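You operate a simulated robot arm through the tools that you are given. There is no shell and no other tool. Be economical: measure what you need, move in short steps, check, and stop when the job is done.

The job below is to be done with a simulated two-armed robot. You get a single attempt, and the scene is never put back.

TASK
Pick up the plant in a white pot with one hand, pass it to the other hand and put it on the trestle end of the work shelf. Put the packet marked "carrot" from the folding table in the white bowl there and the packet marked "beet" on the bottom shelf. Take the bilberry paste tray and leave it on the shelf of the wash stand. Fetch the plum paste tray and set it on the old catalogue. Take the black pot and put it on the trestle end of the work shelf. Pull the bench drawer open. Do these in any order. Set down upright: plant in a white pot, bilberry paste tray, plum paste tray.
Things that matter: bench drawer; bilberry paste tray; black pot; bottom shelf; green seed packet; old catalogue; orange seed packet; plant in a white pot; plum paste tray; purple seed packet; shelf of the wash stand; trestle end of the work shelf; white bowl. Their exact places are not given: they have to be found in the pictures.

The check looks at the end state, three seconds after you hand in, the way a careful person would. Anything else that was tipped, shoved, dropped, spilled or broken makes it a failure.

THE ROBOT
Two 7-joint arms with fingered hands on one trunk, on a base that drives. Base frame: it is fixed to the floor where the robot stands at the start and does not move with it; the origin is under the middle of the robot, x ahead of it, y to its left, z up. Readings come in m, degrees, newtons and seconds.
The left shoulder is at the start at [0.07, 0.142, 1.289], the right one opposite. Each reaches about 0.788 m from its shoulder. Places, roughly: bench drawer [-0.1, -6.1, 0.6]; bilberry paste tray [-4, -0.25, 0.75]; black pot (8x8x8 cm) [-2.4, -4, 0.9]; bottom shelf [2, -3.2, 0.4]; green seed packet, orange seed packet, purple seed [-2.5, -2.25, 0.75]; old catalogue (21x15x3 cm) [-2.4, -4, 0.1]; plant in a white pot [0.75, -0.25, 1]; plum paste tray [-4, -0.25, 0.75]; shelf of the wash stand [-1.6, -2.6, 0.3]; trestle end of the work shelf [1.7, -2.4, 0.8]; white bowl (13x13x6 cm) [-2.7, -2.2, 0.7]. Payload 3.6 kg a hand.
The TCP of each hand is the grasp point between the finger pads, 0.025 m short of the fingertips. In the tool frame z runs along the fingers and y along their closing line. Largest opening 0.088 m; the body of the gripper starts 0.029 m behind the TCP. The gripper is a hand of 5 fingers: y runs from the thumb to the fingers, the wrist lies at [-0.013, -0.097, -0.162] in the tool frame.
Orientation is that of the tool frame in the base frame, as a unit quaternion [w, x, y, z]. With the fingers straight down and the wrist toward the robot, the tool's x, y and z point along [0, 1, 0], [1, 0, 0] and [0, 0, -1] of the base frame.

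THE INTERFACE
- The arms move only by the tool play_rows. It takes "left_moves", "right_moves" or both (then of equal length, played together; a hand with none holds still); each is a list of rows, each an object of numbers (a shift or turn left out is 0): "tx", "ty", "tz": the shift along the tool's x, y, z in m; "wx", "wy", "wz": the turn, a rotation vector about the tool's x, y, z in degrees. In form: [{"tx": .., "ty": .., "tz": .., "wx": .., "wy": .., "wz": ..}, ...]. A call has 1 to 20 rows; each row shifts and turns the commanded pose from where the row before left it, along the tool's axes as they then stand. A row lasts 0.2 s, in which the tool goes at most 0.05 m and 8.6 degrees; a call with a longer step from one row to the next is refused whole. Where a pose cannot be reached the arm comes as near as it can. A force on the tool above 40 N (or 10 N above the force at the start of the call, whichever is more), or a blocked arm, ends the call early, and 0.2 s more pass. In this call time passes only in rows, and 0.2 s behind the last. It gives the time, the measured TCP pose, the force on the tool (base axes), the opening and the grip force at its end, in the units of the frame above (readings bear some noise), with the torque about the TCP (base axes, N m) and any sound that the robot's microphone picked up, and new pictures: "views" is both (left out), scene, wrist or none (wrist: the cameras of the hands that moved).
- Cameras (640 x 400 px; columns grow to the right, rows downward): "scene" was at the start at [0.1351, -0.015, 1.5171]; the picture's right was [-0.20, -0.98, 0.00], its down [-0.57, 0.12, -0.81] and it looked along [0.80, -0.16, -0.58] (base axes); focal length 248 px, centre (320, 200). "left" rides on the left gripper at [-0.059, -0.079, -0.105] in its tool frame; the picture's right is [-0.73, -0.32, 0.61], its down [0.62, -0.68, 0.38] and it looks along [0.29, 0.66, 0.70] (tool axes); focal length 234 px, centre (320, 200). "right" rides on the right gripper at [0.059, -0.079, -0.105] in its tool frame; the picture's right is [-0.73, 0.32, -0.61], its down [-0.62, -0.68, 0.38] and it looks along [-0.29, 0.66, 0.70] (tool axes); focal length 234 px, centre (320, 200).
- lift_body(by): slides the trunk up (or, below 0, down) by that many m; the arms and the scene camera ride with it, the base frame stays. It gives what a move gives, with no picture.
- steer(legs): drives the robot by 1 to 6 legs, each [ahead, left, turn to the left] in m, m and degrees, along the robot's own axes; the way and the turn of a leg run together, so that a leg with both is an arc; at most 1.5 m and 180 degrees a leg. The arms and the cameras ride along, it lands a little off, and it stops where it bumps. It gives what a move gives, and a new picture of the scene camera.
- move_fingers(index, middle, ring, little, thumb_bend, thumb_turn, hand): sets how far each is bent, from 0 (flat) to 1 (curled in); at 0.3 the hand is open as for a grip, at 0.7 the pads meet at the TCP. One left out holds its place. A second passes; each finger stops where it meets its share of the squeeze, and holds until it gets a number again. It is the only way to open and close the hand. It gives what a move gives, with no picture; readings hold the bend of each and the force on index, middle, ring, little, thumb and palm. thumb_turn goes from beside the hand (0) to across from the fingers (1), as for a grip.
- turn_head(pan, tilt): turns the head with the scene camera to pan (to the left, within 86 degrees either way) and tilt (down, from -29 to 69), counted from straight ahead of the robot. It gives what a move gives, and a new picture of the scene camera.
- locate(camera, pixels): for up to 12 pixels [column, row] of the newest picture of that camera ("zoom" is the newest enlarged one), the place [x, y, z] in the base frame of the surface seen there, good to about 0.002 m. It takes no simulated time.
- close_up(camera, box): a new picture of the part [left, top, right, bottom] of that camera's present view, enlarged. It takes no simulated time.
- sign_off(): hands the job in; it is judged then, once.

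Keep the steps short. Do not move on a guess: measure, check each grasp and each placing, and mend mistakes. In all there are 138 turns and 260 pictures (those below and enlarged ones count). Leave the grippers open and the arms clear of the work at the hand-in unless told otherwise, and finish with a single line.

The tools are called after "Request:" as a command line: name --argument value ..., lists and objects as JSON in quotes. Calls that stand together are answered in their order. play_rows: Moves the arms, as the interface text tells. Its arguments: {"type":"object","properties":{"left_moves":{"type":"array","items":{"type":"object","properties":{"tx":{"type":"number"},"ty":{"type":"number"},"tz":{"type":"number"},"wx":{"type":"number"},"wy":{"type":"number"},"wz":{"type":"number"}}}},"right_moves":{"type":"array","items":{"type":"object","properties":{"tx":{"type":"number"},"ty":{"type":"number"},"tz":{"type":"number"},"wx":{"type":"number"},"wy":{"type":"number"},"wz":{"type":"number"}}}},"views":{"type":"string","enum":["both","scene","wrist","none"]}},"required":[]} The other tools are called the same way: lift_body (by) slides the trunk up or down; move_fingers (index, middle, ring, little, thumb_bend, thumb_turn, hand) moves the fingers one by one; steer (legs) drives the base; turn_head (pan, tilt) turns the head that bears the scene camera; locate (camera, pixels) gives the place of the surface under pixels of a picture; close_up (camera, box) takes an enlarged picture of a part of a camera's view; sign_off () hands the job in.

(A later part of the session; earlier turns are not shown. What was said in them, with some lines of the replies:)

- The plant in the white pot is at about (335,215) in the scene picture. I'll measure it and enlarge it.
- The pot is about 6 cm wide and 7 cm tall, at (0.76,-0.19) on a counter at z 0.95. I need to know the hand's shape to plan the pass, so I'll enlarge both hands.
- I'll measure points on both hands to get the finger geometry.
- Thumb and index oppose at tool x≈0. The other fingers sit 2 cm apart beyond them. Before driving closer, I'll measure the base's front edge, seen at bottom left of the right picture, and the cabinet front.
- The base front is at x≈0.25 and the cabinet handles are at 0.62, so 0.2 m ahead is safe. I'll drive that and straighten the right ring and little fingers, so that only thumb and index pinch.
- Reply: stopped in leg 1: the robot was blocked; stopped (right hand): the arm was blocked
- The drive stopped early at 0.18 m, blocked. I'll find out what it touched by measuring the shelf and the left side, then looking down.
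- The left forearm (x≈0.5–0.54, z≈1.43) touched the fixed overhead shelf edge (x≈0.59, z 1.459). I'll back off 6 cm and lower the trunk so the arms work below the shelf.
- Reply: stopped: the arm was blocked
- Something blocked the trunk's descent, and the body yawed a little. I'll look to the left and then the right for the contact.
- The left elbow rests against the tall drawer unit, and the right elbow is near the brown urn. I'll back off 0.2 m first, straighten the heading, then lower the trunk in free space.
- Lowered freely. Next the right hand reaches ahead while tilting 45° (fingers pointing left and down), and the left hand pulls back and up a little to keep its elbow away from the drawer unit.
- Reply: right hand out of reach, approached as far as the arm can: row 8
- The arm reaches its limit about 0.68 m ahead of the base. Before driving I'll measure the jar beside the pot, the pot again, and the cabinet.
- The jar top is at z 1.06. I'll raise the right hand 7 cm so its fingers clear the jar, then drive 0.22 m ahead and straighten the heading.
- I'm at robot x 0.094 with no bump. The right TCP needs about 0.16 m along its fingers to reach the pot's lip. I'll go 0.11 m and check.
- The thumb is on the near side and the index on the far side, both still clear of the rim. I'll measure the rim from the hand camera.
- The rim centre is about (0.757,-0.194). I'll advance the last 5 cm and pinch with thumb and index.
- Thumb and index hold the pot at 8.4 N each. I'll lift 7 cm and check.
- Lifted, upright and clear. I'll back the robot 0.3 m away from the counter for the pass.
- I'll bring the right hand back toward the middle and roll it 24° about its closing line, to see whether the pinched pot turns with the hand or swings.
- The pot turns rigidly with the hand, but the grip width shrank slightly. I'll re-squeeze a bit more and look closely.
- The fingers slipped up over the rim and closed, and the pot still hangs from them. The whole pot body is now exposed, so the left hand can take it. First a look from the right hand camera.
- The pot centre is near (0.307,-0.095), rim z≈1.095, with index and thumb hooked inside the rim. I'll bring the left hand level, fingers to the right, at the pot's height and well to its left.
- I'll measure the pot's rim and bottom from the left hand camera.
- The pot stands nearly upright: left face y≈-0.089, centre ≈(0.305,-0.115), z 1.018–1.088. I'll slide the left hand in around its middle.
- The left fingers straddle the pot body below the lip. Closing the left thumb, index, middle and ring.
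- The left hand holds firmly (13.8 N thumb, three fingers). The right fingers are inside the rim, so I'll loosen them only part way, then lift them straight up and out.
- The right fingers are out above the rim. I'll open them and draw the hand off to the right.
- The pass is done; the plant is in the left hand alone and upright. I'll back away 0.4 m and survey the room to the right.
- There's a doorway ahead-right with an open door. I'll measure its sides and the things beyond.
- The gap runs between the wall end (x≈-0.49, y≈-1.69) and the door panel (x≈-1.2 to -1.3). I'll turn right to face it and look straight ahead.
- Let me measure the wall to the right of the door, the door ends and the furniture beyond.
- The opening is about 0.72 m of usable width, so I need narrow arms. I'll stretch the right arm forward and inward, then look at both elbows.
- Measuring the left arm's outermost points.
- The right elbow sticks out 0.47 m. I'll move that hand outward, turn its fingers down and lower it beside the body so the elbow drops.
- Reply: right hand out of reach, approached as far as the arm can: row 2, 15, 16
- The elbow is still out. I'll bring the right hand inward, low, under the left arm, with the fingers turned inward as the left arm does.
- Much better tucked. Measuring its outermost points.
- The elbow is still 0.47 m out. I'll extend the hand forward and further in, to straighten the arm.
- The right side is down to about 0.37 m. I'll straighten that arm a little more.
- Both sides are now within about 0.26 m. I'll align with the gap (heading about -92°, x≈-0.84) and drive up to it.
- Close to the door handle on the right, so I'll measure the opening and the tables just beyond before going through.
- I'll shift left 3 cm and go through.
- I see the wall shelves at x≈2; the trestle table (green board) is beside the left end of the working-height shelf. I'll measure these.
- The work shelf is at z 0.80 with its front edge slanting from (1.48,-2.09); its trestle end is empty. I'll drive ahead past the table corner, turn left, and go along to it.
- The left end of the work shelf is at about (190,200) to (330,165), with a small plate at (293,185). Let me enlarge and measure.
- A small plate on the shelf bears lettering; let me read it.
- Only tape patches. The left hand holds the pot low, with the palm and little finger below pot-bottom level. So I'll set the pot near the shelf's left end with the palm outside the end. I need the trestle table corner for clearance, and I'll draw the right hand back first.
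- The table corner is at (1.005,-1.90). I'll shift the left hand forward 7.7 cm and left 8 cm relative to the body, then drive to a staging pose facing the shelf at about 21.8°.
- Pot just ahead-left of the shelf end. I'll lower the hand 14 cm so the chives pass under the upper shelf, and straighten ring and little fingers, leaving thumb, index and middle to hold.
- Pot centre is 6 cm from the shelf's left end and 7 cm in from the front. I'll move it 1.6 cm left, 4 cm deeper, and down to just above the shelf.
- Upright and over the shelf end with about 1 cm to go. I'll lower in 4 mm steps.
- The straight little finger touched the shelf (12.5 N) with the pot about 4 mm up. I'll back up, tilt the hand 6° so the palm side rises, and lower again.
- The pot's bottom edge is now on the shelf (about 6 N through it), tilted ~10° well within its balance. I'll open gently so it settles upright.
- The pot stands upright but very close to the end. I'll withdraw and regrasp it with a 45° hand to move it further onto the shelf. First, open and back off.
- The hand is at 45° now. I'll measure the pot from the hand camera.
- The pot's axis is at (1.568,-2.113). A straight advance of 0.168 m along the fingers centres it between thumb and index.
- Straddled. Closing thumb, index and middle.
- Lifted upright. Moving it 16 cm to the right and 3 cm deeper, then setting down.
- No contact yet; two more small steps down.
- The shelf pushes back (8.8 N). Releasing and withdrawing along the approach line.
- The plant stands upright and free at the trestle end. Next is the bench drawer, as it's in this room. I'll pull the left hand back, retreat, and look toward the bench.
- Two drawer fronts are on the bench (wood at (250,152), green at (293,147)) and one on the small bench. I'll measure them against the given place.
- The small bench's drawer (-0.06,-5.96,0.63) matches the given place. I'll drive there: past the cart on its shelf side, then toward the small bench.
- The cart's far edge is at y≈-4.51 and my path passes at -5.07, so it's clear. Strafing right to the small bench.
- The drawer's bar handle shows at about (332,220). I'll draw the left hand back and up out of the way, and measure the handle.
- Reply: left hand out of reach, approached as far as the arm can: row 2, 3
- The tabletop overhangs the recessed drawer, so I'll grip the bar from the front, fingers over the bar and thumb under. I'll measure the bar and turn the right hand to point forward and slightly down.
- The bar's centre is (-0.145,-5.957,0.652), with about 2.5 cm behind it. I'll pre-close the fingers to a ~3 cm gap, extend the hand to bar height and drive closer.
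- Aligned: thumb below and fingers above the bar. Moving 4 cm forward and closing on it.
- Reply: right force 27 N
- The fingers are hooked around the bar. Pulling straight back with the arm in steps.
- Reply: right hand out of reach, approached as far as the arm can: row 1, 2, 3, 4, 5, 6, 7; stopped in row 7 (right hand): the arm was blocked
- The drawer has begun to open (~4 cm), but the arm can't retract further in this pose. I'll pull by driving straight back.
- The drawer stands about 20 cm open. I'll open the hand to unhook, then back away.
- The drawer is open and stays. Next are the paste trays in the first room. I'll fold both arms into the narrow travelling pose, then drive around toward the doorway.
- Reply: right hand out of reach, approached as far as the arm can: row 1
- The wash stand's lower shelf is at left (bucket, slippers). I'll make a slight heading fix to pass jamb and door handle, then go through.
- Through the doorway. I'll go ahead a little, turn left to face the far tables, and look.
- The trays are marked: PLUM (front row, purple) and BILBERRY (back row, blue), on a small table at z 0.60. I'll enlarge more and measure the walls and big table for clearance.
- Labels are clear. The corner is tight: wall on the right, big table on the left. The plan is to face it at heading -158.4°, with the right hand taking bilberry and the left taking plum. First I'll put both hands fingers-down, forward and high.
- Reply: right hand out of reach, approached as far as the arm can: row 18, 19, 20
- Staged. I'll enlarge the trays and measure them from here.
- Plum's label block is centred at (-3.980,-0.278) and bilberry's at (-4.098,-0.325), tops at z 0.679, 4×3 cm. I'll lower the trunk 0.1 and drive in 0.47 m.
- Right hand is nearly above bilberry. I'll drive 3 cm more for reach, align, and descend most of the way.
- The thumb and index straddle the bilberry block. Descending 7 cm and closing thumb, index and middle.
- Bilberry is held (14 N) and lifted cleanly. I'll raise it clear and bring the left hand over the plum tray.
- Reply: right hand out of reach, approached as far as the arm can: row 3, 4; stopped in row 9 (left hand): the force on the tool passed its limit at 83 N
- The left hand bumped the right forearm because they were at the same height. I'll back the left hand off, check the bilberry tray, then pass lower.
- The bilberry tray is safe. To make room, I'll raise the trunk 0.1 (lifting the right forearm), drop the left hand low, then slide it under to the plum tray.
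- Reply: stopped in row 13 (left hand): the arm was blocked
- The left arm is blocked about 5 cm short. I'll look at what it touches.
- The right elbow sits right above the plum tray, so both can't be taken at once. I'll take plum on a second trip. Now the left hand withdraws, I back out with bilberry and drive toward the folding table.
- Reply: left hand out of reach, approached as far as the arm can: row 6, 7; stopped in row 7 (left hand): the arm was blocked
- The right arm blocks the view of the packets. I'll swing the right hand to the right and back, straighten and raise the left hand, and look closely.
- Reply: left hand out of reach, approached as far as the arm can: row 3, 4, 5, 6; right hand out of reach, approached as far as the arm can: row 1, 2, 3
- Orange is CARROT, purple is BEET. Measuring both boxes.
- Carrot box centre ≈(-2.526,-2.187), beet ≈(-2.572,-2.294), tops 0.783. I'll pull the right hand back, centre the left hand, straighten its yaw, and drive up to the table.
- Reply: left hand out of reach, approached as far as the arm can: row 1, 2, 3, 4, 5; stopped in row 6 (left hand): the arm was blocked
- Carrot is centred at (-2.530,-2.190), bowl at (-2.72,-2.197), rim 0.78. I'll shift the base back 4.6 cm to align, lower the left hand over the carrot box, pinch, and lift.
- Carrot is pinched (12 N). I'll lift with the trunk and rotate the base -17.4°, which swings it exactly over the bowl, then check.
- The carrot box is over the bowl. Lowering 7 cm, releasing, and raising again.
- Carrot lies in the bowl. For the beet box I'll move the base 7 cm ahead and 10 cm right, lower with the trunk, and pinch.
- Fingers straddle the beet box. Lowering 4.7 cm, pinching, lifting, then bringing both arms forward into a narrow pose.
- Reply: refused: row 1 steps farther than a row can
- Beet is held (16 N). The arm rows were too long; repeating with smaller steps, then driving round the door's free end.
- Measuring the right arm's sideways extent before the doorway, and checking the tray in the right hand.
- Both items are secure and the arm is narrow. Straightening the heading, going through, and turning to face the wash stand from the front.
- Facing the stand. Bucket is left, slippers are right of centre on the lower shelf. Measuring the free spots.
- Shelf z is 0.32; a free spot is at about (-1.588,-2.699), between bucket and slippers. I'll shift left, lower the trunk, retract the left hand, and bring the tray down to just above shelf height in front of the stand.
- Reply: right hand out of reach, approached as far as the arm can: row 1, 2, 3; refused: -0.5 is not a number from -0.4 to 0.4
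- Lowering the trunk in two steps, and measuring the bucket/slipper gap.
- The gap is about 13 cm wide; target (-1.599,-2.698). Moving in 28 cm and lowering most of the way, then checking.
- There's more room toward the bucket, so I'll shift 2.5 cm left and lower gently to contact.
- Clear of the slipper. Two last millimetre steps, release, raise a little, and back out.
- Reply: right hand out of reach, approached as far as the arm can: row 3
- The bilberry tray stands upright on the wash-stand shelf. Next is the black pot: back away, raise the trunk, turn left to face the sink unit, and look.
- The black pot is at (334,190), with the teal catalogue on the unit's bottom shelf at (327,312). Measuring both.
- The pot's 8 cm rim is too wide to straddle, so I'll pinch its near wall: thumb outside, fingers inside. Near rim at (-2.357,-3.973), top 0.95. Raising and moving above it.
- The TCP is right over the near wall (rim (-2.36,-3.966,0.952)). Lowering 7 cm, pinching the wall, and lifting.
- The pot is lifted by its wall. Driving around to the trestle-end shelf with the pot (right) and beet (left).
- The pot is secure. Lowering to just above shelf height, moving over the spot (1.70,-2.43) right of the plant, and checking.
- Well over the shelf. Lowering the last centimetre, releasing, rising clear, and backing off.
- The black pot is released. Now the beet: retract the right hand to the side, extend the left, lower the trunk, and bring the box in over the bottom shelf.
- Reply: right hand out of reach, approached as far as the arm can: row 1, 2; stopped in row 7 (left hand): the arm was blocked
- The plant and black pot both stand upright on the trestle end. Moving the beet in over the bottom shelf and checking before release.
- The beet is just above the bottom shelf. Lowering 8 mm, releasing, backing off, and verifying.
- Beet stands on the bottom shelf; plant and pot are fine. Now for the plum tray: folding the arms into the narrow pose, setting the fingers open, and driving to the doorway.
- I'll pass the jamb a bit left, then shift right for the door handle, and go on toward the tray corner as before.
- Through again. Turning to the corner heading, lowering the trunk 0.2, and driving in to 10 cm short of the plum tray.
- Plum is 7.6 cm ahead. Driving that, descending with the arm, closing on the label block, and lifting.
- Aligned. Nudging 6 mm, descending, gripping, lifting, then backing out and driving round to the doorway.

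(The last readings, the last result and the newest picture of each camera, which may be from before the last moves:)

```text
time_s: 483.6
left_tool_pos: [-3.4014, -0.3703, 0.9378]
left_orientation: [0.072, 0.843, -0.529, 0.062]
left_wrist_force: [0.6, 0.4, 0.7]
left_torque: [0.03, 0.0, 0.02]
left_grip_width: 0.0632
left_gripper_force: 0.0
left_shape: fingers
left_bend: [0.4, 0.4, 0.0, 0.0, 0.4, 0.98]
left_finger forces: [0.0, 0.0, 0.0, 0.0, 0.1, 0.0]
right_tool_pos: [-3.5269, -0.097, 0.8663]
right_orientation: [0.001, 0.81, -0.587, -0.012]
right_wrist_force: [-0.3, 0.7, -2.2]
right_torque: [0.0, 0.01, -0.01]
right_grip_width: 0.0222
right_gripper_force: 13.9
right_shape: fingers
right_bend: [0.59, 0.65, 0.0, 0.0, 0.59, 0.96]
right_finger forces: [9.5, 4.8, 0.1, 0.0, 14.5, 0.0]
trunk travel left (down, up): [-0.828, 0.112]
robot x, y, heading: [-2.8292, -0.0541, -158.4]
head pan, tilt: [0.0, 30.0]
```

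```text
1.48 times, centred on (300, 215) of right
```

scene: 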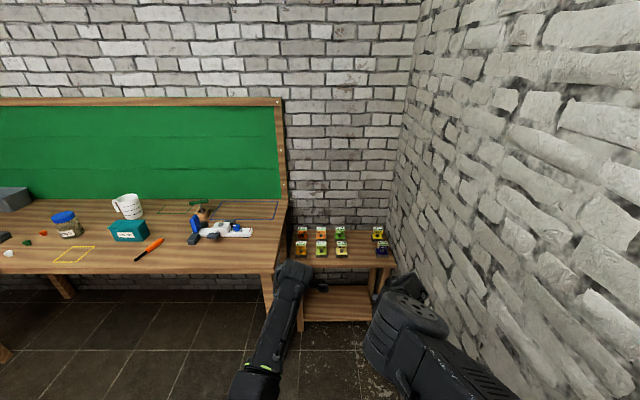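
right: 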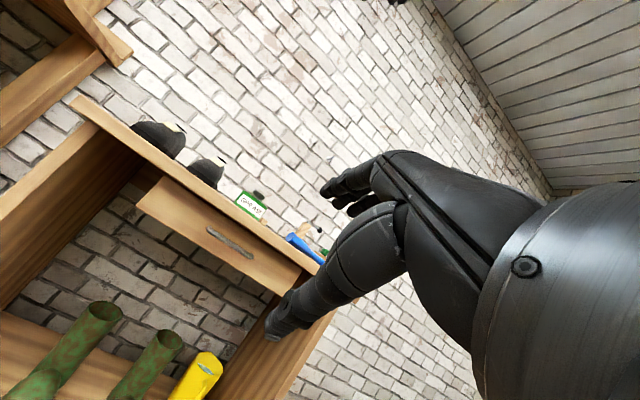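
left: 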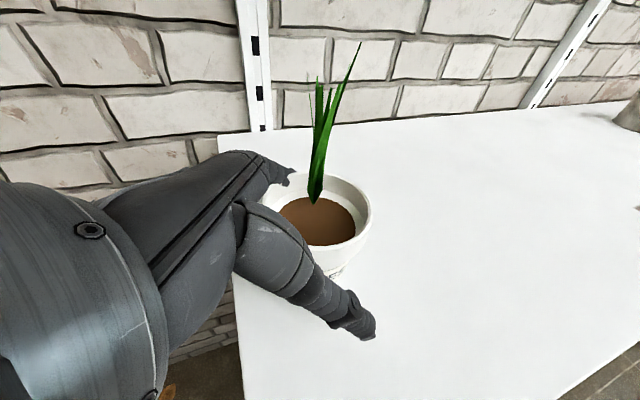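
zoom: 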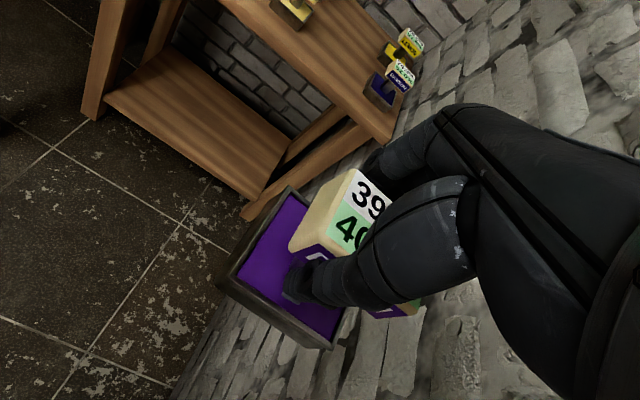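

Plum is held (14 N). Driving around to face the doorway.

Request:
steer --legs '[[0, 0, 158.4], [1.3, -0.4, 0], [0.67, 0.2, 0], [0, 0, -91]]'

Request:
turn_head --pan -10 --tilt 42

Request:
locate --camera "scene" --pixels '[[400, 320], [450, 320], [500, 350], [420, 290], [380, 330], [480, 300], [540, 380], [270, 330]]'

```text
time_s: 504.1
left_tool_pos: [-0.8207, -0.9866, 0.9383]
left_orientation: [0.028, 0.996, 0.009, 0.09]
left_wrist_force: [-0.3, 0.1, -0.8]
left_torque: [0.0, -0.01, -0.01]
left_grip_width: 0.0631
left_gripper_force: 0.0
left_shape: fingers
left_bend: [0.4, 0.4, 0.0, 0.0, 0.4, 0.98]
left_finger forces: [0.1, 0.0, 0.0, 0.0, 0.1, 0.0]
right_tool_pos: [-1.1206, -0.984, 0.8659]
right_orientation: [0.007, 0.998, -0.06, -0.011]
right_wrist_force: [0.1, -0.3, -1.4]
right_torque: [-0.01, 0.02, 0.01]
right_grip_width: 0.0205
right_gripper_force: 12.8
right_shape: fingers
right_bend: [0.71, 0.65, 0.0, 0.0, 0.61, 0.95]
right_finger forces: [8.0, 4.9, 0.0, 0.0, 12.4, 0.0]
trunk travel left (down, up): [-0.828, 0.112]
robot x, y, heading: [-0.8628, -0.3324, -93.0]
head pan, tilt: [0.0, 30.0]
```

scene: 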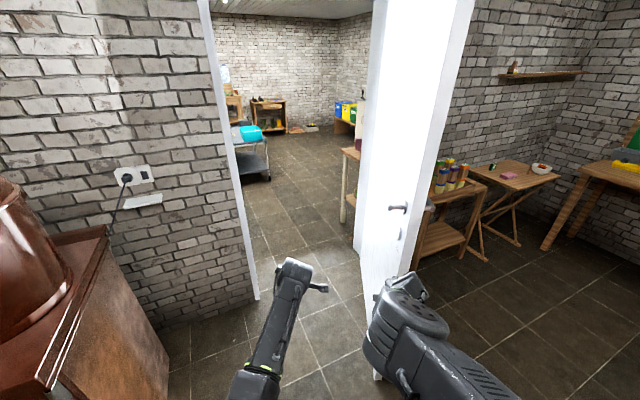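

```text
time_s: 504.9
left_tool_pos: [-0.8203, -0.9864, 0.9382]
left_orientation: [0.029, 0.996, 0.008, 0.089]
left_wrist_force: [0.4, -0.1, 0.4]
left_torque: [0.02, -0.04, -0.02]
left_grip_width: 0.0633
left_gripper_force: 0.0
left_shape: fingers
left_bend: [0.4, 0.4, 0.0, 0.0, 0.4, 0.98]
left_finger forces: [0.0, 0.1, 0.0, 0.0, 0.0, 0.1]
right_tool_pos: [-1.1218, -0.9821, 0.8658]
right_orientation: [0.007, 0.998, -0.059, -0.01]
right_wrist_force: [0.4, 0.3, -1.8]
right_torque: [0.02, -0.01, 0.02]
right_grip_width: 0.0205
right_gripper_force: 13.0
right_shape: fingers
right_bend: [0.71, 0.65, 0.0, 0.0, 0.61, 0.95]
right_finger forces: [8.0, 5.0, 0.1, 0.0, 12.4, 0.1]
trunk travel left (down, up): [-0.828, 0.112]
robot x, y, heading: [-0.8691, -0.3334, -93.2]
head pan, tilt: [-10.0, 42.0]
```

scene: 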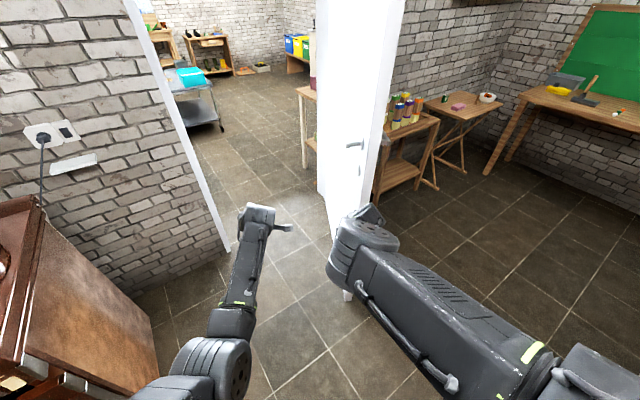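

```text
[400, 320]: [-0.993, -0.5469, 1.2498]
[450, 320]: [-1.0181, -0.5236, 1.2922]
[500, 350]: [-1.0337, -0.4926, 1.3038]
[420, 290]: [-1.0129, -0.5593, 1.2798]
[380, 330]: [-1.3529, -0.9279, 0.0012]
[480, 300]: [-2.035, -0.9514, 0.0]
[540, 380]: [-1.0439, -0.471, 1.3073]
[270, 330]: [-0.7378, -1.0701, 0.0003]
```

Shifting left 6 cm and straightening, then through the doorway and round to face the sink unit; I'll also retract the left hand there.

Request:
steer --legs '[[0, 0.06, 2.2], [1.2, 0, 0], [1.2, 0, 0], [0.95, -0.35, 0], [0, 0, -67.4], [0.05, 0.085, 0]]'

Request:
play_rows --left_moves '[{"ty": -0.042}, {"ty": -0.042}, {"ty": -0.042}, {"ty": -0.042}, {"ty": -0.042}, {"ty": -0.042}, {"ty": -0.042}]' --views "none"

Request:
lift_body --by -0.4

Request:
turn_head --pan 0 --tilt 35

```text
time_s: 525.7
left_tool_pos: [-1.7124, -4.1042, 0.9383]
left_orientation: [0.072, 0.849, -0.52, 0.061]
left_wrist_force: [-0.8, -1.1, -0.4]
left_torque: [-0.02, 0.0, 0.02]
left_grip_width: 0.063
left_gripper_force: 0.1
left_shape: fingers
left_bend: [0.4, 0.4, 0.0, 0.0, 0.4, 0.98]
left_finger forces: [0.1, 0.0, 0.0, 0.1, 0.0, 0.0]
right_tool_pos: [-1.841, -3.8325, 0.8671]
right_orientation: [0.002, 0.815, -0.58, -0.012]
right_wrist_force: [0.4, -0.2, -2.3]
right_torque: [-0.02, 0.0, 0.0]
right_grip_width: 0.0198
right_gripper_force: 11.9
right_shape: fingers
right_bend: [0.71, 0.66, 0.0, 0.0, 0.61, 0.95]
right_finger forces: [7.9, 4.7, 0.1, 0.0, 12.1, 0.0]
trunk travel left (down, up): [-0.828, 0.112]
robot x, y, heading: [-1.1445, -3.7784, -157.4]
head pan, tilt: [-10.0, 42.0]
```

scene: 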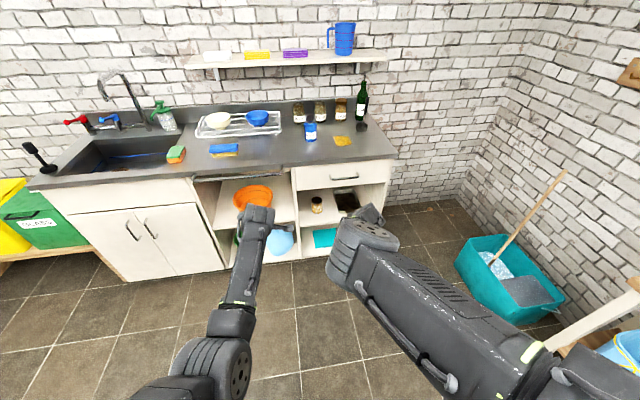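

```text
time_s: 526.4
left_tool_pos: [-1.682, -4.1219, 1.0454]
left_orientation: [0.179, 0.851, -0.493, 0.019]
left_wrist_force: [-0.5, 0.8, 0.0]
left_torque: [0.0, 0.03, -0.01]
left_grip_width: 0.0634
left_gripper_force: 0.0
left_shape: fingers
left_bend: [0.4, 0.4, 0.0, 0.0, 0.4, 0.98]
left_finger forces: [0.0, 0.1, 0.0, 0.0, 0.0, 0.1]
right_tool_pos: [-1.8423, -3.8323, 0.8665]
right_orientation: [0.001, 0.815, -0.58, -0.013]
right_wrist_force: [0.1, 0.2, -1.3]
right_torque: [0.02, 0.0, 0.01]
right_grip_width: 0.02
right_gripper_force: 12.3
right_shape: fingers
right_bend: [0.71, 0.66, 0.0, 0.0, 0.61, 0.95]
right_finger forces: [7.9, 4.7, 0.1, 0.1, 11.9, 0.0]
trunk travel left (down, up): [-0.828, 0.112]
robot x, y, heading: [-1.1422, -3.7754, -157.0]
head pan, tilt: [-10.0, 42.0]
stopped in row 3 (left hand): the arm was blocked; the commanded pose is now the measured one
```

```text
time_s: 530.2
left_tool_pos: [-1.6812, -4.121, 0.6446]
left_orientation: [0.178, 0.851, -0.493, 0.02]
left_wrist_force: [0.4, 0.1, 1.2]
left_torque: [0.0, -0.03, -0.02]
left_grip_width: 0.0631
left_gripper_force: 0.0
left_shape: fingers
left_bend: [0.4, 0.4, 0.0, 0.0, 0.4, 0.98]
left_finger forces: [0.1, 0.0, 0.0, 0.0, 0.1, 0.0]
right_tool_pos: [-1.8406, -3.8338, 0.4673]
right_orientation: [0.001, 0.814, -0.58, -0.012]
right_wrist_force: [0.2, 0.7, -0.6]
right_torque: [0.01, 0.03, 0.01]
right_grip_width: 0.0198
right_gripper_force: 12.9
right_shape: fingers
right_bend: [0.71, 0.66, 0.0, 0.0, 0.61, 0.95]
right_finger forces: [7.9, 4.6, 0.1, 0.0, 12.0, 0.0]
trunk travel left (down, up): [-0.428, 0.512]
robot x, y, heading: [-1.1417, -3.7791, -157.2]
head pan, tilt: [-10.0, 42.0]
```

```text
time_s: 531.0
left_tool_pos: [-1.6808, -4.1211, 0.6453]
left_orientation: [0.178, 0.851, -0.493, 0.019]
left_wrist_force: [0.2, 0.6, -0.6]
left_torque: [-0.03, -0.02, -0.01]
left_grip_width: 0.0631
left_gripper_force: 0.0
left_shape: fingers
left_bend: [0.4, 0.4, 0.0, 0.0, 0.4, 0.98]
left_finger forces: [0.1, 0.0, 0.0, 0.0, 0.1, 0.0]
right_tool_pos: [-1.8416, -3.8325, 0.4676]
right_orientation: [0.0, 0.815, -0.58, -0.013]
right_wrist_force: [0.7, 0.1, -0.5]
right_torque: [-0.02, 0.02, -0.01]
right_grip_width: 0.0199
right_gripper_force: 12.7
right_shape: fingers
right_bend: [0.71, 0.66, 0.0, 0.0, 0.61, 0.95]
right_finger forces: [8.0, 4.6, 0.1, 0.0, 12.0, 0.0]
trunk travel left (down, up): [-0.428, 0.512]
robot x, y, heading: [-1.1444, -3.7831, -157.4]
head pan, tilt: [0.0, 35.0]
```

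scene: 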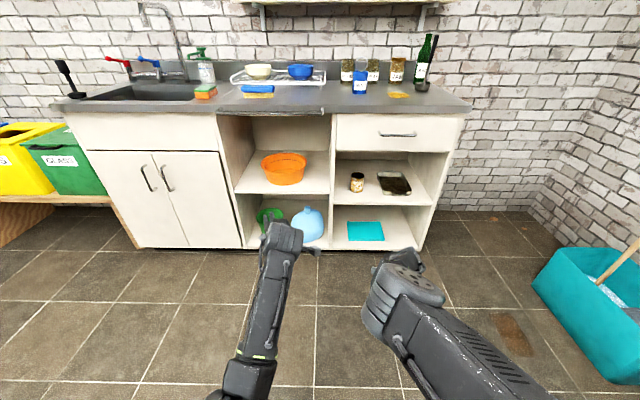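

The left hand won't retract, so I'll approach yawed 35° to the left, which keeps it clear of the unit. Measuring compartment heights and the mop tub, and lowering further meanwhile.

Request:
locate --camera "scene" --pixels '[[370, 206], [370, 203], [365, 245], [347, 222], [383, 222], [385, 240], [349, 241], [365, 230], [410, 230], [534, 285], [580, 345], [330, 230]]'

Request:
move_fingers --hand "left" --index 0.5 --middle 0.5 --ring 0.5 --little 0.5

Request:
lift_body --by -0.23

Request:
close_up --camera "scene" --box '[300, 100, 480, 260]'

```text
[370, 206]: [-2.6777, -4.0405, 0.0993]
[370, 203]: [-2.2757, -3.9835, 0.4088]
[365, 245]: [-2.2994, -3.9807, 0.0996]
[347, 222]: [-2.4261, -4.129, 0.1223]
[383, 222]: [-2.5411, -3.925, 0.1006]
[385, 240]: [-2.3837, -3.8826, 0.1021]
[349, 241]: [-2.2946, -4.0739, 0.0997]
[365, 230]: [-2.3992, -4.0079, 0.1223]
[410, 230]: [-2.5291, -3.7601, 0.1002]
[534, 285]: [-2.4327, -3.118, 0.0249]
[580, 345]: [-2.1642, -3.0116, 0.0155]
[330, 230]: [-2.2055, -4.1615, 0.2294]
```

```text
time_s: 532.0
left_tool_pos: [-1.6813, -4.1189, 0.6457]
left_orientation: [0.178, 0.851, -0.493, 0.02]
left_wrist_force: [-0.2, -0.5, 0.6]
left_torque: [-0.01, -0.03, 0.02]
left_grip_width: 0.0523
left_gripper_force: 0.1
left_shape: fingers
left_bend: [0.5, 0.5, 0.5, 0.5, 0.4, 0.98]
left_finger forces: [0.0, 0.0, 0.0, 0.1, 0.0, 0.1]
right_tool_pos: [-1.8398, -3.833, 0.4663]
right_orientation: [0.001, 0.814, -0.58, -0.013]
right_wrist_force: [0.4, 0.1, -1.6]
right_torque: [-0.04, -0.02, 0.02]
right_grip_width: 0.0199
right_gripper_force: 12.6
right_shape: fingers
right_bend: [0.71, 0.66, 0.0, 0.0, 0.61, 0.95]
right_finger forces: [7.9, 4.5, 0.0, 0.1, 12.0, 0.1]
trunk travel left (down, up): [-0.428, 0.512]
robot x, y, heading: [-1.1466, -3.7834, -157.2]
head pan, tilt: [0.0, 35.0]
```

```text
time_s: 534.4
left_tool_pos: [-1.6817, -4.1199, 0.4145]
left_orientation: [0.178, 0.851, -0.493, 0.019]
left_wrist_force: [0.3, -0.7, 0.0]
left_torque: [0.02, -0.01, -0.02]
left_grip_width: 0.0526
left_gripper_force: 0.0
left_shape: fingers
left_bend: [0.5, 0.5, 0.5, 0.5, 0.4, 0.98]
left_finger forces: [0.0, 0.0, 0.1, 0.0, 0.1, 0.1]
right_tool_pos: [-1.8407, -3.8337, 0.2369]
right_orientation: [0.0, 0.815, -0.58, -0.013]
right_wrist_force: [0.0, -0.2, -2.5]
right_torque: [-0.03, -0.01, 0.02]
right_grip_width: 0.0201
right_gripper_force: 12.5
right_shape: fingers
right_bend: [0.71, 0.66, 0.0, 0.0, 0.61, 0.95]
right_finger forces: [8.0, 4.7, 0.1, 0.0, 11.9, 0.0]
trunk travel left (down, up): [-0.198, 0.742]
robot x, y, heading: [-1.1409, -3.7771, -157.3]
head pan, tilt: [0.0, 35.0]
```

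```text
2.50 times, centred on (390, 180) of scene
```

zoom: 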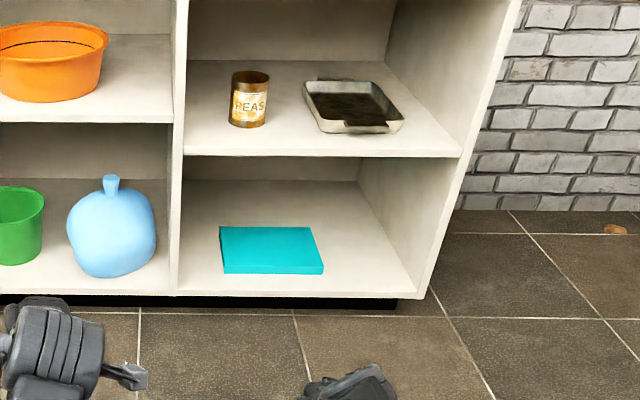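

Upper shelf underside is ~0.40, so I'll pitch the hand 12° to lower the wrist, approach yawed 25°, and stop 10 cm short to check.

Request:
play_rows --right_moves '[{"wx": -6}, {"wx": -6}]' --views "none"

Request:
steer --legs '[[0, 0, 23.9], [0.034, -0.53, 0], [0.2, 0, 0]]'

Request:
close_up --camera "right" --box '[0, 0, 560, 350]'

```text
time_s: 535.0
left_tool_pos: [-1.6796, -4.1202, 0.4138]
left_orientation: [0.178, 0.851, -0.493, 0.019]
left_wrist_force: [0.3, 0.2, -0.4]
left_torque: [-0.02, -0.02, 0.03]
left_grip_width: 0.0527
left_gripper_force: 0.1
left_shape: fingers
left_bend: [0.5, 0.5, 0.5, 0.5, 0.4, 0.98]
left_finger forces: [0.0, 0.1, 0.0, 0.0, 0.1, 0.0]
right_tool_pos: [-1.8405, -3.8344, 0.2376]
right_orientation: [0.085, 0.809, -0.577, -0.073]
right_wrist_force: [0.2, 0.7, -1.6]
right_torque: [-0.01, 0.01, 0.02]
right_grip_width: 0.02
right_gripper_force: 12.1
right_shape: fingers
right_bend: [0.71, 0.66, 0.0, 0.0, 0.61, 0.95]
right_finger forces: [8.0, 4.5, 0.1, 0.0, 12.3, 0.1]
trunk travel left (down, up): [-0.198, 0.742]
robot x, y, heading: [-1.141, -3.7777, -157.1]
head pan, tilt: [0.0, 35.0]
```

```text
time_s: 540.5
left_tool_pos: [-2.0559, -4.1011, 0.4141]
left_orientation: [0.171, 0.933, -0.312, 0.055]
left_wrist_force: [-0.2, -0.5, 1.2]
left_torque: [0.04, 0.02, -0.02]
left_grip_width: 0.0528
left_gripper_force: 0.1
left_shape: fingers
left_bend: [0.5, 0.5, 0.5, 0.5, 0.4, 0.98]
left_finger forces: [0.0, 0.1, 0.0, 0.0, 0.0, 0.0]
right_tool_pos: [-2.3155, -3.8985, 0.2364]
right_orientation: [0.099, 0.909, -0.401, -0.054]
right_wrist_force: [-0.4, 0.6, -1.5]
right_torque: [-0.04, -0.02, 0.02]
right_grip_width: 0.0196
right_gripper_force: 11.6
right_shape: fingers
right_bend: [0.71, 0.66, 0.0, 0.0, 0.61, 0.95]
right_finger forces: [8.0, 4.4, 0.0, 0.0, 12.0, 0.0]
trunk travel left (down, up): [-0.198, 0.742]
robot x, y, heading: [-1.6957, -3.5765, -134.3]
head pan, tilt: [0.0, 35.0]
```

scene: 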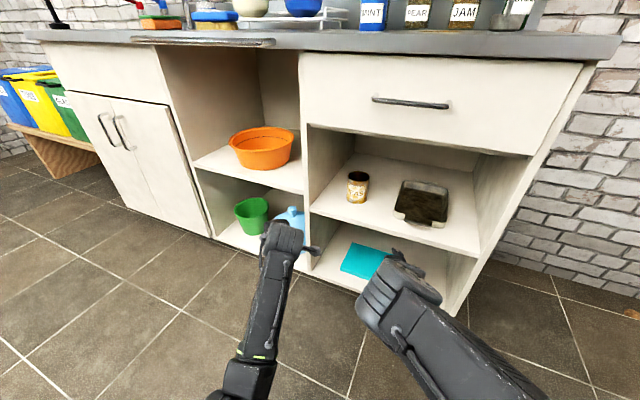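

```text
1.14 times, centred on (280, 175) of right
```

zoom: 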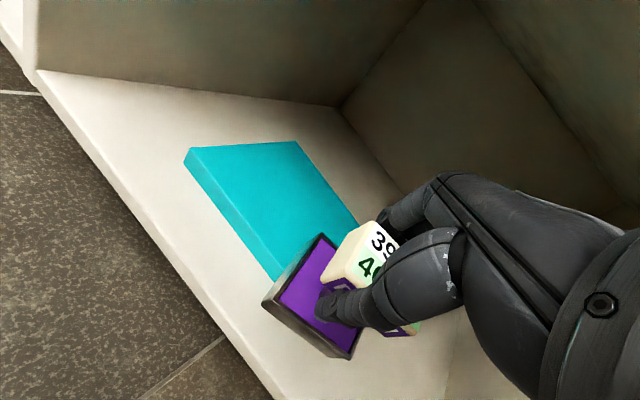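

Lined up just right of the catalogue. Moving in 10.5 cm and 2.5 cm left, and lowering 3 cm, then checking.

Request:
steer --legs '[[0.105, 0.025, 0]]'

Request:
lift_body --by -0.028

Request:
close_up --camera "right" --box '[80, 40, 520, 370]'

Request:
locate --camera "zoom" --pixels '[[200, 200], [150, 180], [250, 150], [300, 150], [240, 300], [290, 330], [200, 260], [270, 260]]'

```text
time_s: 541.7
left_tool_pos: [-2.1111, -4.192, 0.4144]
left_orientation: [0.172, 0.933, -0.313, 0.055]
left_wrist_force: [0.6, 0.3, 0.6]
left_torque: [0.02, -0.03, 0.02]
left_grip_width: 0.0526
left_gripper_force: 0.1
left_shape: fingers
left_bend: [0.5, 0.5, 0.5, 0.5, 0.4, 0.98]
left_finger forces: [0.0, 0.1, 0.0, 0.0, 0.0, 0.1]
right_tool_pos: [-2.3714, -3.9896, 0.2364]
right_orientation: [0.099, 0.908, -0.403, -0.055]
right_wrist_force: [1.1, -0.1, -1.3]
right_torque: [-0.01, 0.01, 0.02]
right_grip_width: 0.0198
right_gripper_force: 12.2
right_shape: fingers
right_bend: [0.71, 0.66, 0.0, 0.0, 0.61, 0.95]
right_finger forces: [8.0, 4.5, 0.0, 0.1, 12.1, 0.0]
trunk travel left (down, up): [-0.198, 0.742]
robot x, y, heading: [-1.7533, -3.6656, -134.2]
head pan, tilt: [0.0, 35.0]
```

scene: 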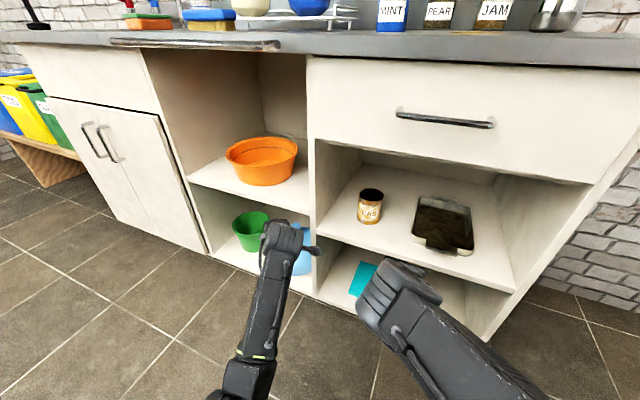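

```text
time_s: 542.4
left_tool_pos: [-2.1106, -4.1926, 0.3879]
left_orientation: [0.17, 0.933, -0.314, 0.055]
left_wrist_force: [-0.2, -0.3, 0.6]
left_torque: [0.0, 0.02, 0.01]
left_grip_width: 0.0526
left_gripper_force: 0.1
left_shape: fingers
left_bend: [0.5, 0.5, 0.5, 0.5, 0.4, 0.98]
left_finger forces: [0.1, 0.0, 0.0, 0.0, 0.1, 0.1]
right_tool_pos: [-2.3721, -3.9889, 0.2087]
right_orientation: [0.099, 0.908, -0.403, -0.054]
right_wrist_force: [-0.1, -0.7, -1.2]
right_torque: [-0.02, -0.02, -0.02]
right_grip_width: 0.0196
right_gripper_force: 11.6
right_shape: fingers
right_bend: [0.71, 0.66, 0.0, 0.0, 0.61, 0.95]
right_finger forces: [8.1, 4.5, 0.0, 0.0, 12.0, 0.0]
trunk travel left (down, up): [-0.17, 0.77]
robot x, y, heading: [-1.749, -3.6651, -134.4]
head pan, tilt: [0.0, 35.0]
```

```text
1.21 times, centred on (300, 205) of right
```

zoom: 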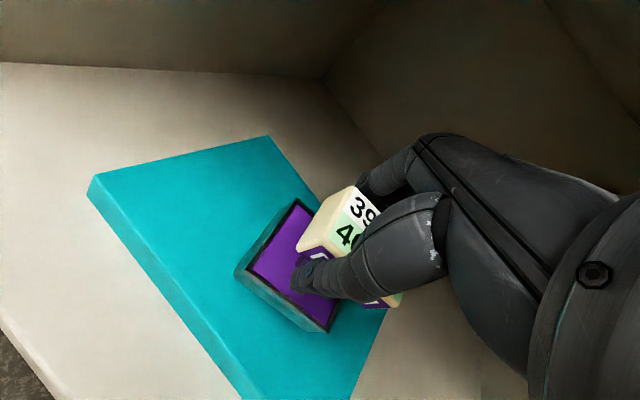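

```text
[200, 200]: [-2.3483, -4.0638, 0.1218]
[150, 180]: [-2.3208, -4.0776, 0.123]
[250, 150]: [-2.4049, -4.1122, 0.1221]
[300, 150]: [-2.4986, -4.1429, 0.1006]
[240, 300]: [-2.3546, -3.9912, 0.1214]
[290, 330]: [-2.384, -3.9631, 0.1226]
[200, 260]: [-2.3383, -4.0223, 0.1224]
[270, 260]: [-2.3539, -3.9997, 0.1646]
```

The tray sits over the catalogue. Lowering the last bit, releasing, sliding the open fingers sideways off the block (little headroom above), and backing out.

Request:
lift_body --by -0.013

Request:
move_fingers --hand "right" --index 0.36 --middle 0.36 --thumb_bend 0.36

Request:
close_up --camera "right" --box '[120, 80, 480, 350]'

```text
time_s: 543.0
left_tool_pos: [-2.1104, -4.1923, 0.374]
left_orientation: [0.172, 0.932, -0.313, 0.055]
left_wrist_force: [-0.8, 0.3, 0.0]
left_torque: [0.01, 0.01, 0.02]
left_grip_width: 0.0526
left_gripper_force: 0.2
left_shape: fingers
left_bend: [0.5, 0.5, 0.5, 0.5, 0.4, 0.98]
left_finger forces: [0.0, 0.0, 0.0, 0.0, 0.0, 0.0]
right_tool_pos: [-2.3718, -3.9901, 0.196]
right_orientation: [0.099, 0.908, -0.403, -0.054]
right_wrist_force: [-0.1, 0.3, -2.5]
right_torque: [0.0, -0.02, -0.01]
right_grip_width: 0.0199
right_gripper_force: 12.2
right_shape: fingers
right_bend: [0.71, 0.66, 0.0, 0.0, 0.61, 0.95]
right_finger forces: [8.0, 4.5, 0.1, 0.1, 12.0, 0.1]
trunk travel left (down, up): [-0.157, 0.783]
robot x, y, heading: [-1.7509, -3.6672, -134.1]
head pan, tilt: [0.0, 35.0]
```

```text
time_s: 544.0
left_tool_pos: [-2.1103, -4.1924, 0.374]
left_orientation: [0.171, 0.933, -0.313, 0.055]
left_wrist_force: [-0.6, 0.7, 0.4]
left_torque: [0.01, -0.01, 0.0]
left_grip_width: 0.0525
left_gripper_force: 0.0
left_shape: fingers
left_bend: [0.5, 0.5, 0.5, 0.5, 0.4, 0.98]
left_finger forces: [0.1, 0.0, 0.1, 0.0, 0.0, 0.0]
right_tool_pos: [-2.371, -3.9891, 0.1962]
right_orientation: [0.099, 0.908, -0.403, -0.054]
right_wrist_force: [0.6, 0.5, -0.5]
right_torque: [-0.02, 0.01, -0.02]
right_grip_width: 0.0716
right_gripper_force: 0.0
right_shape: fingers
right_bend: [0.36, 0.36, 0.0, 0.0, 0.36, 0.97]
right_finger forces: [0.0, 0.1, 0.0, 0.0, 0.0, 0.0]
trunk travel left (down, up): [-0.157, 0.783]
robot x, y, heading: [-1.7485, -3.666, -134.0]
head pan, tilt: [0.0, 35.0]
```

```text
1.48 times, centred on (300, 215) of right
5 turns are left
```

zoom: 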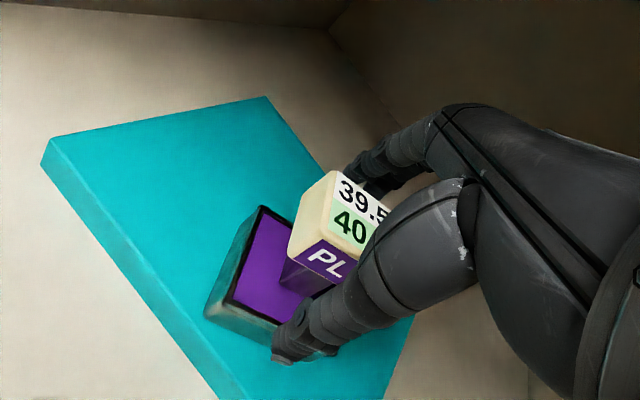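

The tray is flat on the catalogue. Sliding the open hand to the right off the block, then backing out.

Request:
play_rows --right_moves '[{"tx": -0.025}, {"tx": -0.025}, {"tx": -0.02}]' --views "none"

Request:
steer --legs '[[-0.4, 0, 0]]'

Request:
close_up --camera "scene" --box '[240, 140, 480, 320]'

```text
time_s: 544.9
left_tool_pos: [-2.1112, -4.1932, 0.3745]
left_orientation: [0.172, 0.932, -0.314, 0.055]
left_wrist_force: [0.0, 0.9, 0.5]
left_torque: [0.0, 0.01, -0.01]
left_grip_width: 0.0526
left_gripper_force: 0.1
left_shape: fingers
left_bend: [0.5, 0.5, 0.5, 0.5, 0.4, 0.98]
left_finger forces: [0.0, 0.1, 0.0, 0.1, 0.0, 0.1]
right_tool_pos: [-2.4176, -3.9378, 0.1967]
right_orientation: [0.098, 0.909, -0.402, -0.054]
right_wrist_force: [-0.1, 0.0, 0.2]
right_torque: [-0.02, 0.01, 0.01]
right_grip_width: 0.0717
right_gripper_force: 0.0
right_shape: fingers
right_bend: [0.36, 0.36, 0.0, 0.0, 0.36, 0.97]
right_finger forces: [0.0, 0.1, 0.0, 0.0, 0.1, 0.0]
trunk travel left (down, up): [-0.157, 0.783]
robot x, y, heading: [-1.7522, -3.6668, -134.3]
head pan, tilt: [0.0, 35.0]
```

```text
time_s: 547.3
left_tool_pos: [-1.8296, -3.9107, 0.3745]
left_orientation: [0.17, 0.934, -0.308, 0.057]
left_wrist_force: [0.6, -0.2, -1.1]
left_torque: [0.0, 0.02, 0.0]
left_grip_width: 0.0527
left_gripper_force: 0.1
left_shape: fingers
left_bend: [0.5, 0.5, 0.5, 0.5, 0.4, 0.98]
left_finger forces: [0.0, 0.0, 0.0, 0.1, 0.0, 0.1]
right_tool_pos: [-2.1403, -3.6605, 0.197]
right_orientation: [0.099, 0.911, -0.397, -0.053]
right_wrist_force: [-0.3, 0.0, 1.5]
right_torque: [-0.01, 0.02, 0.0]
right_grip_width: 0.0716
right_gripper_force: 0.1
right_shape: fingers
right_bend: [0.36, 0.36, 0.0, 0.0, 0.36, 0.97]
right_finger forces: [0.1, 0.1, 0.0, 0.1, 0.0, 0.0]
trunk travel left (down, up): [-0.157, 0.783]
robot x, y, heading: [-1.4763, -3.3825, -133.4]
head pan, tilt: [0.0, 35.0]
```

scene: 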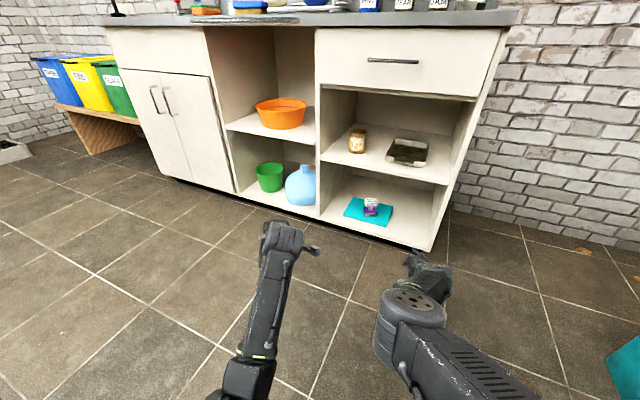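

```text
2.22 times, centred on (360, 230) of scene
4 turns are left
```

zoom: 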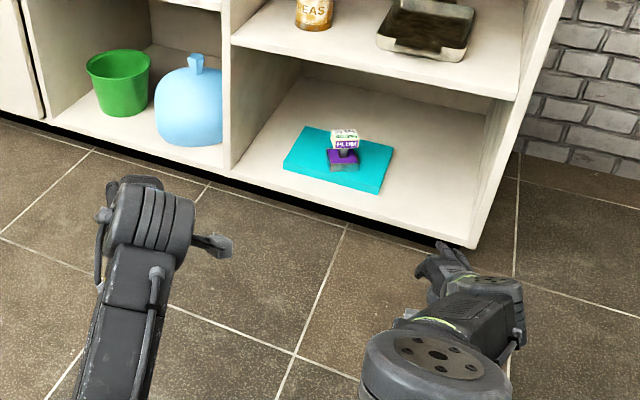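

Plum stands upright on the catalogue. I'll open both hands fully, which is all that's left before handing in.

Request:
move_fingers --hand "left" --index 0.3 --middle 0.3 --ring 0.3 --little 0.3 --thumb_bend 0.3

Request:
move_fingers --hand "right" --index 0.3 --middle 0.3 --ring 0.3 --little 0.3 --thumb_bend 0.3

```text
time_s: 548.3
left_tool_pos: [-1.8286, -3.9103, 0.3743]
left_orientation: [0.171, 0.934, -0.308, 0.056]
left_wrist_force: [-0.6, -0.4, -0.1]
left_torque: [0.04, 0.01, -0.04]
left_grip_width: 0.0844
left_gripper_force: 0.0
left_shape: fingers
left_bend: [0.3, 0.3, 0.3, 0.3, 0.3, 0.98]
left_finger forces: [0.1, 0.0, 0.0, 0.0, 0.1, 0.0]
right_tool_pos: [-2.14, -3.6604, 0.1977]
right_orientation: [0.098, 0.911, -0.398, -0.053]
right_wrist_force: [0.9, 0.3, 0.2]
right_torque: [0.01, -0.01, 0.04]
right_grip_width: 0.0716
right_gripper_force: 0.1
right_shape: fingers
right_bend: [0.36, 0.36, 0.0, 0.0, 0.36, 0.97]
right_finger forces: [0.1, 0.0, 0.0, 0.0, 0.0, 0.0]
trunk travel left (down, up): [-0.157, 0.783]
robot x, y, heading: [-1.4757, -3.3813, -133.9]
head pan, tilt: [0.0, 35.0]
```

```text
time_s: 549.3
left_tool_pos: [-1.8297, -3.9113, 0.3737]
left_orientation: [0.171, 0.934, -0.307, 0.056]
left_wrist_force: [-0.1, 0.3, 0.1]
left_torque: [0.03, 0.01, 0.04]
left_grip_width: 0.0846
left_gripper_force: 0.1
left_shape: fingers
left_bend: [0.3, 0.3, 0.3, 0.3, 0.3, 0.98]
left_finger forces: [0.0, 0.0, 0.0, 0.0, 0.0, 0.0]
right_tool_pos: [-2.1405, -3.6614, 0.1962]
right_orientation: [0.099, 0.911, -0.397, -0.053]
right_wrist_force: [-0.6, 0.3, -0.4]
right_torque: [-0.01, -0.02, -0.02]
right_grip_width: 0.0845
right_gripper_force: 0.0
right_shape: fingers
right_bend: [0.3, 0.3, 0.3, 0.3, 0.3, 0.97]
right_finger forces: [0.1, 0.0, 0.0, 0.0, 0.0, 0.1]
trunk travel left (down, up): [-0.157, 0.783]
robot x, y, heading: [-1.4794, -3.3805, -133.6]
head pan, tilt: [0.0, 35.0]
3 turns are left
```

Every placing was seen done, both hands are open and the arms are clear, so I'm handing in.

Request:
sign_off

```text
The job is handed in.
```

All the tasks were done and each placing was checked in the pictures: plant passed between hands and set with the black pot on the trestle end, carrot in the bowl, beet on the bottom shelf, bilberry tray on the wash-stand shelf, plum tray on the catalogue, and the drawer pulled about 20 cm open.
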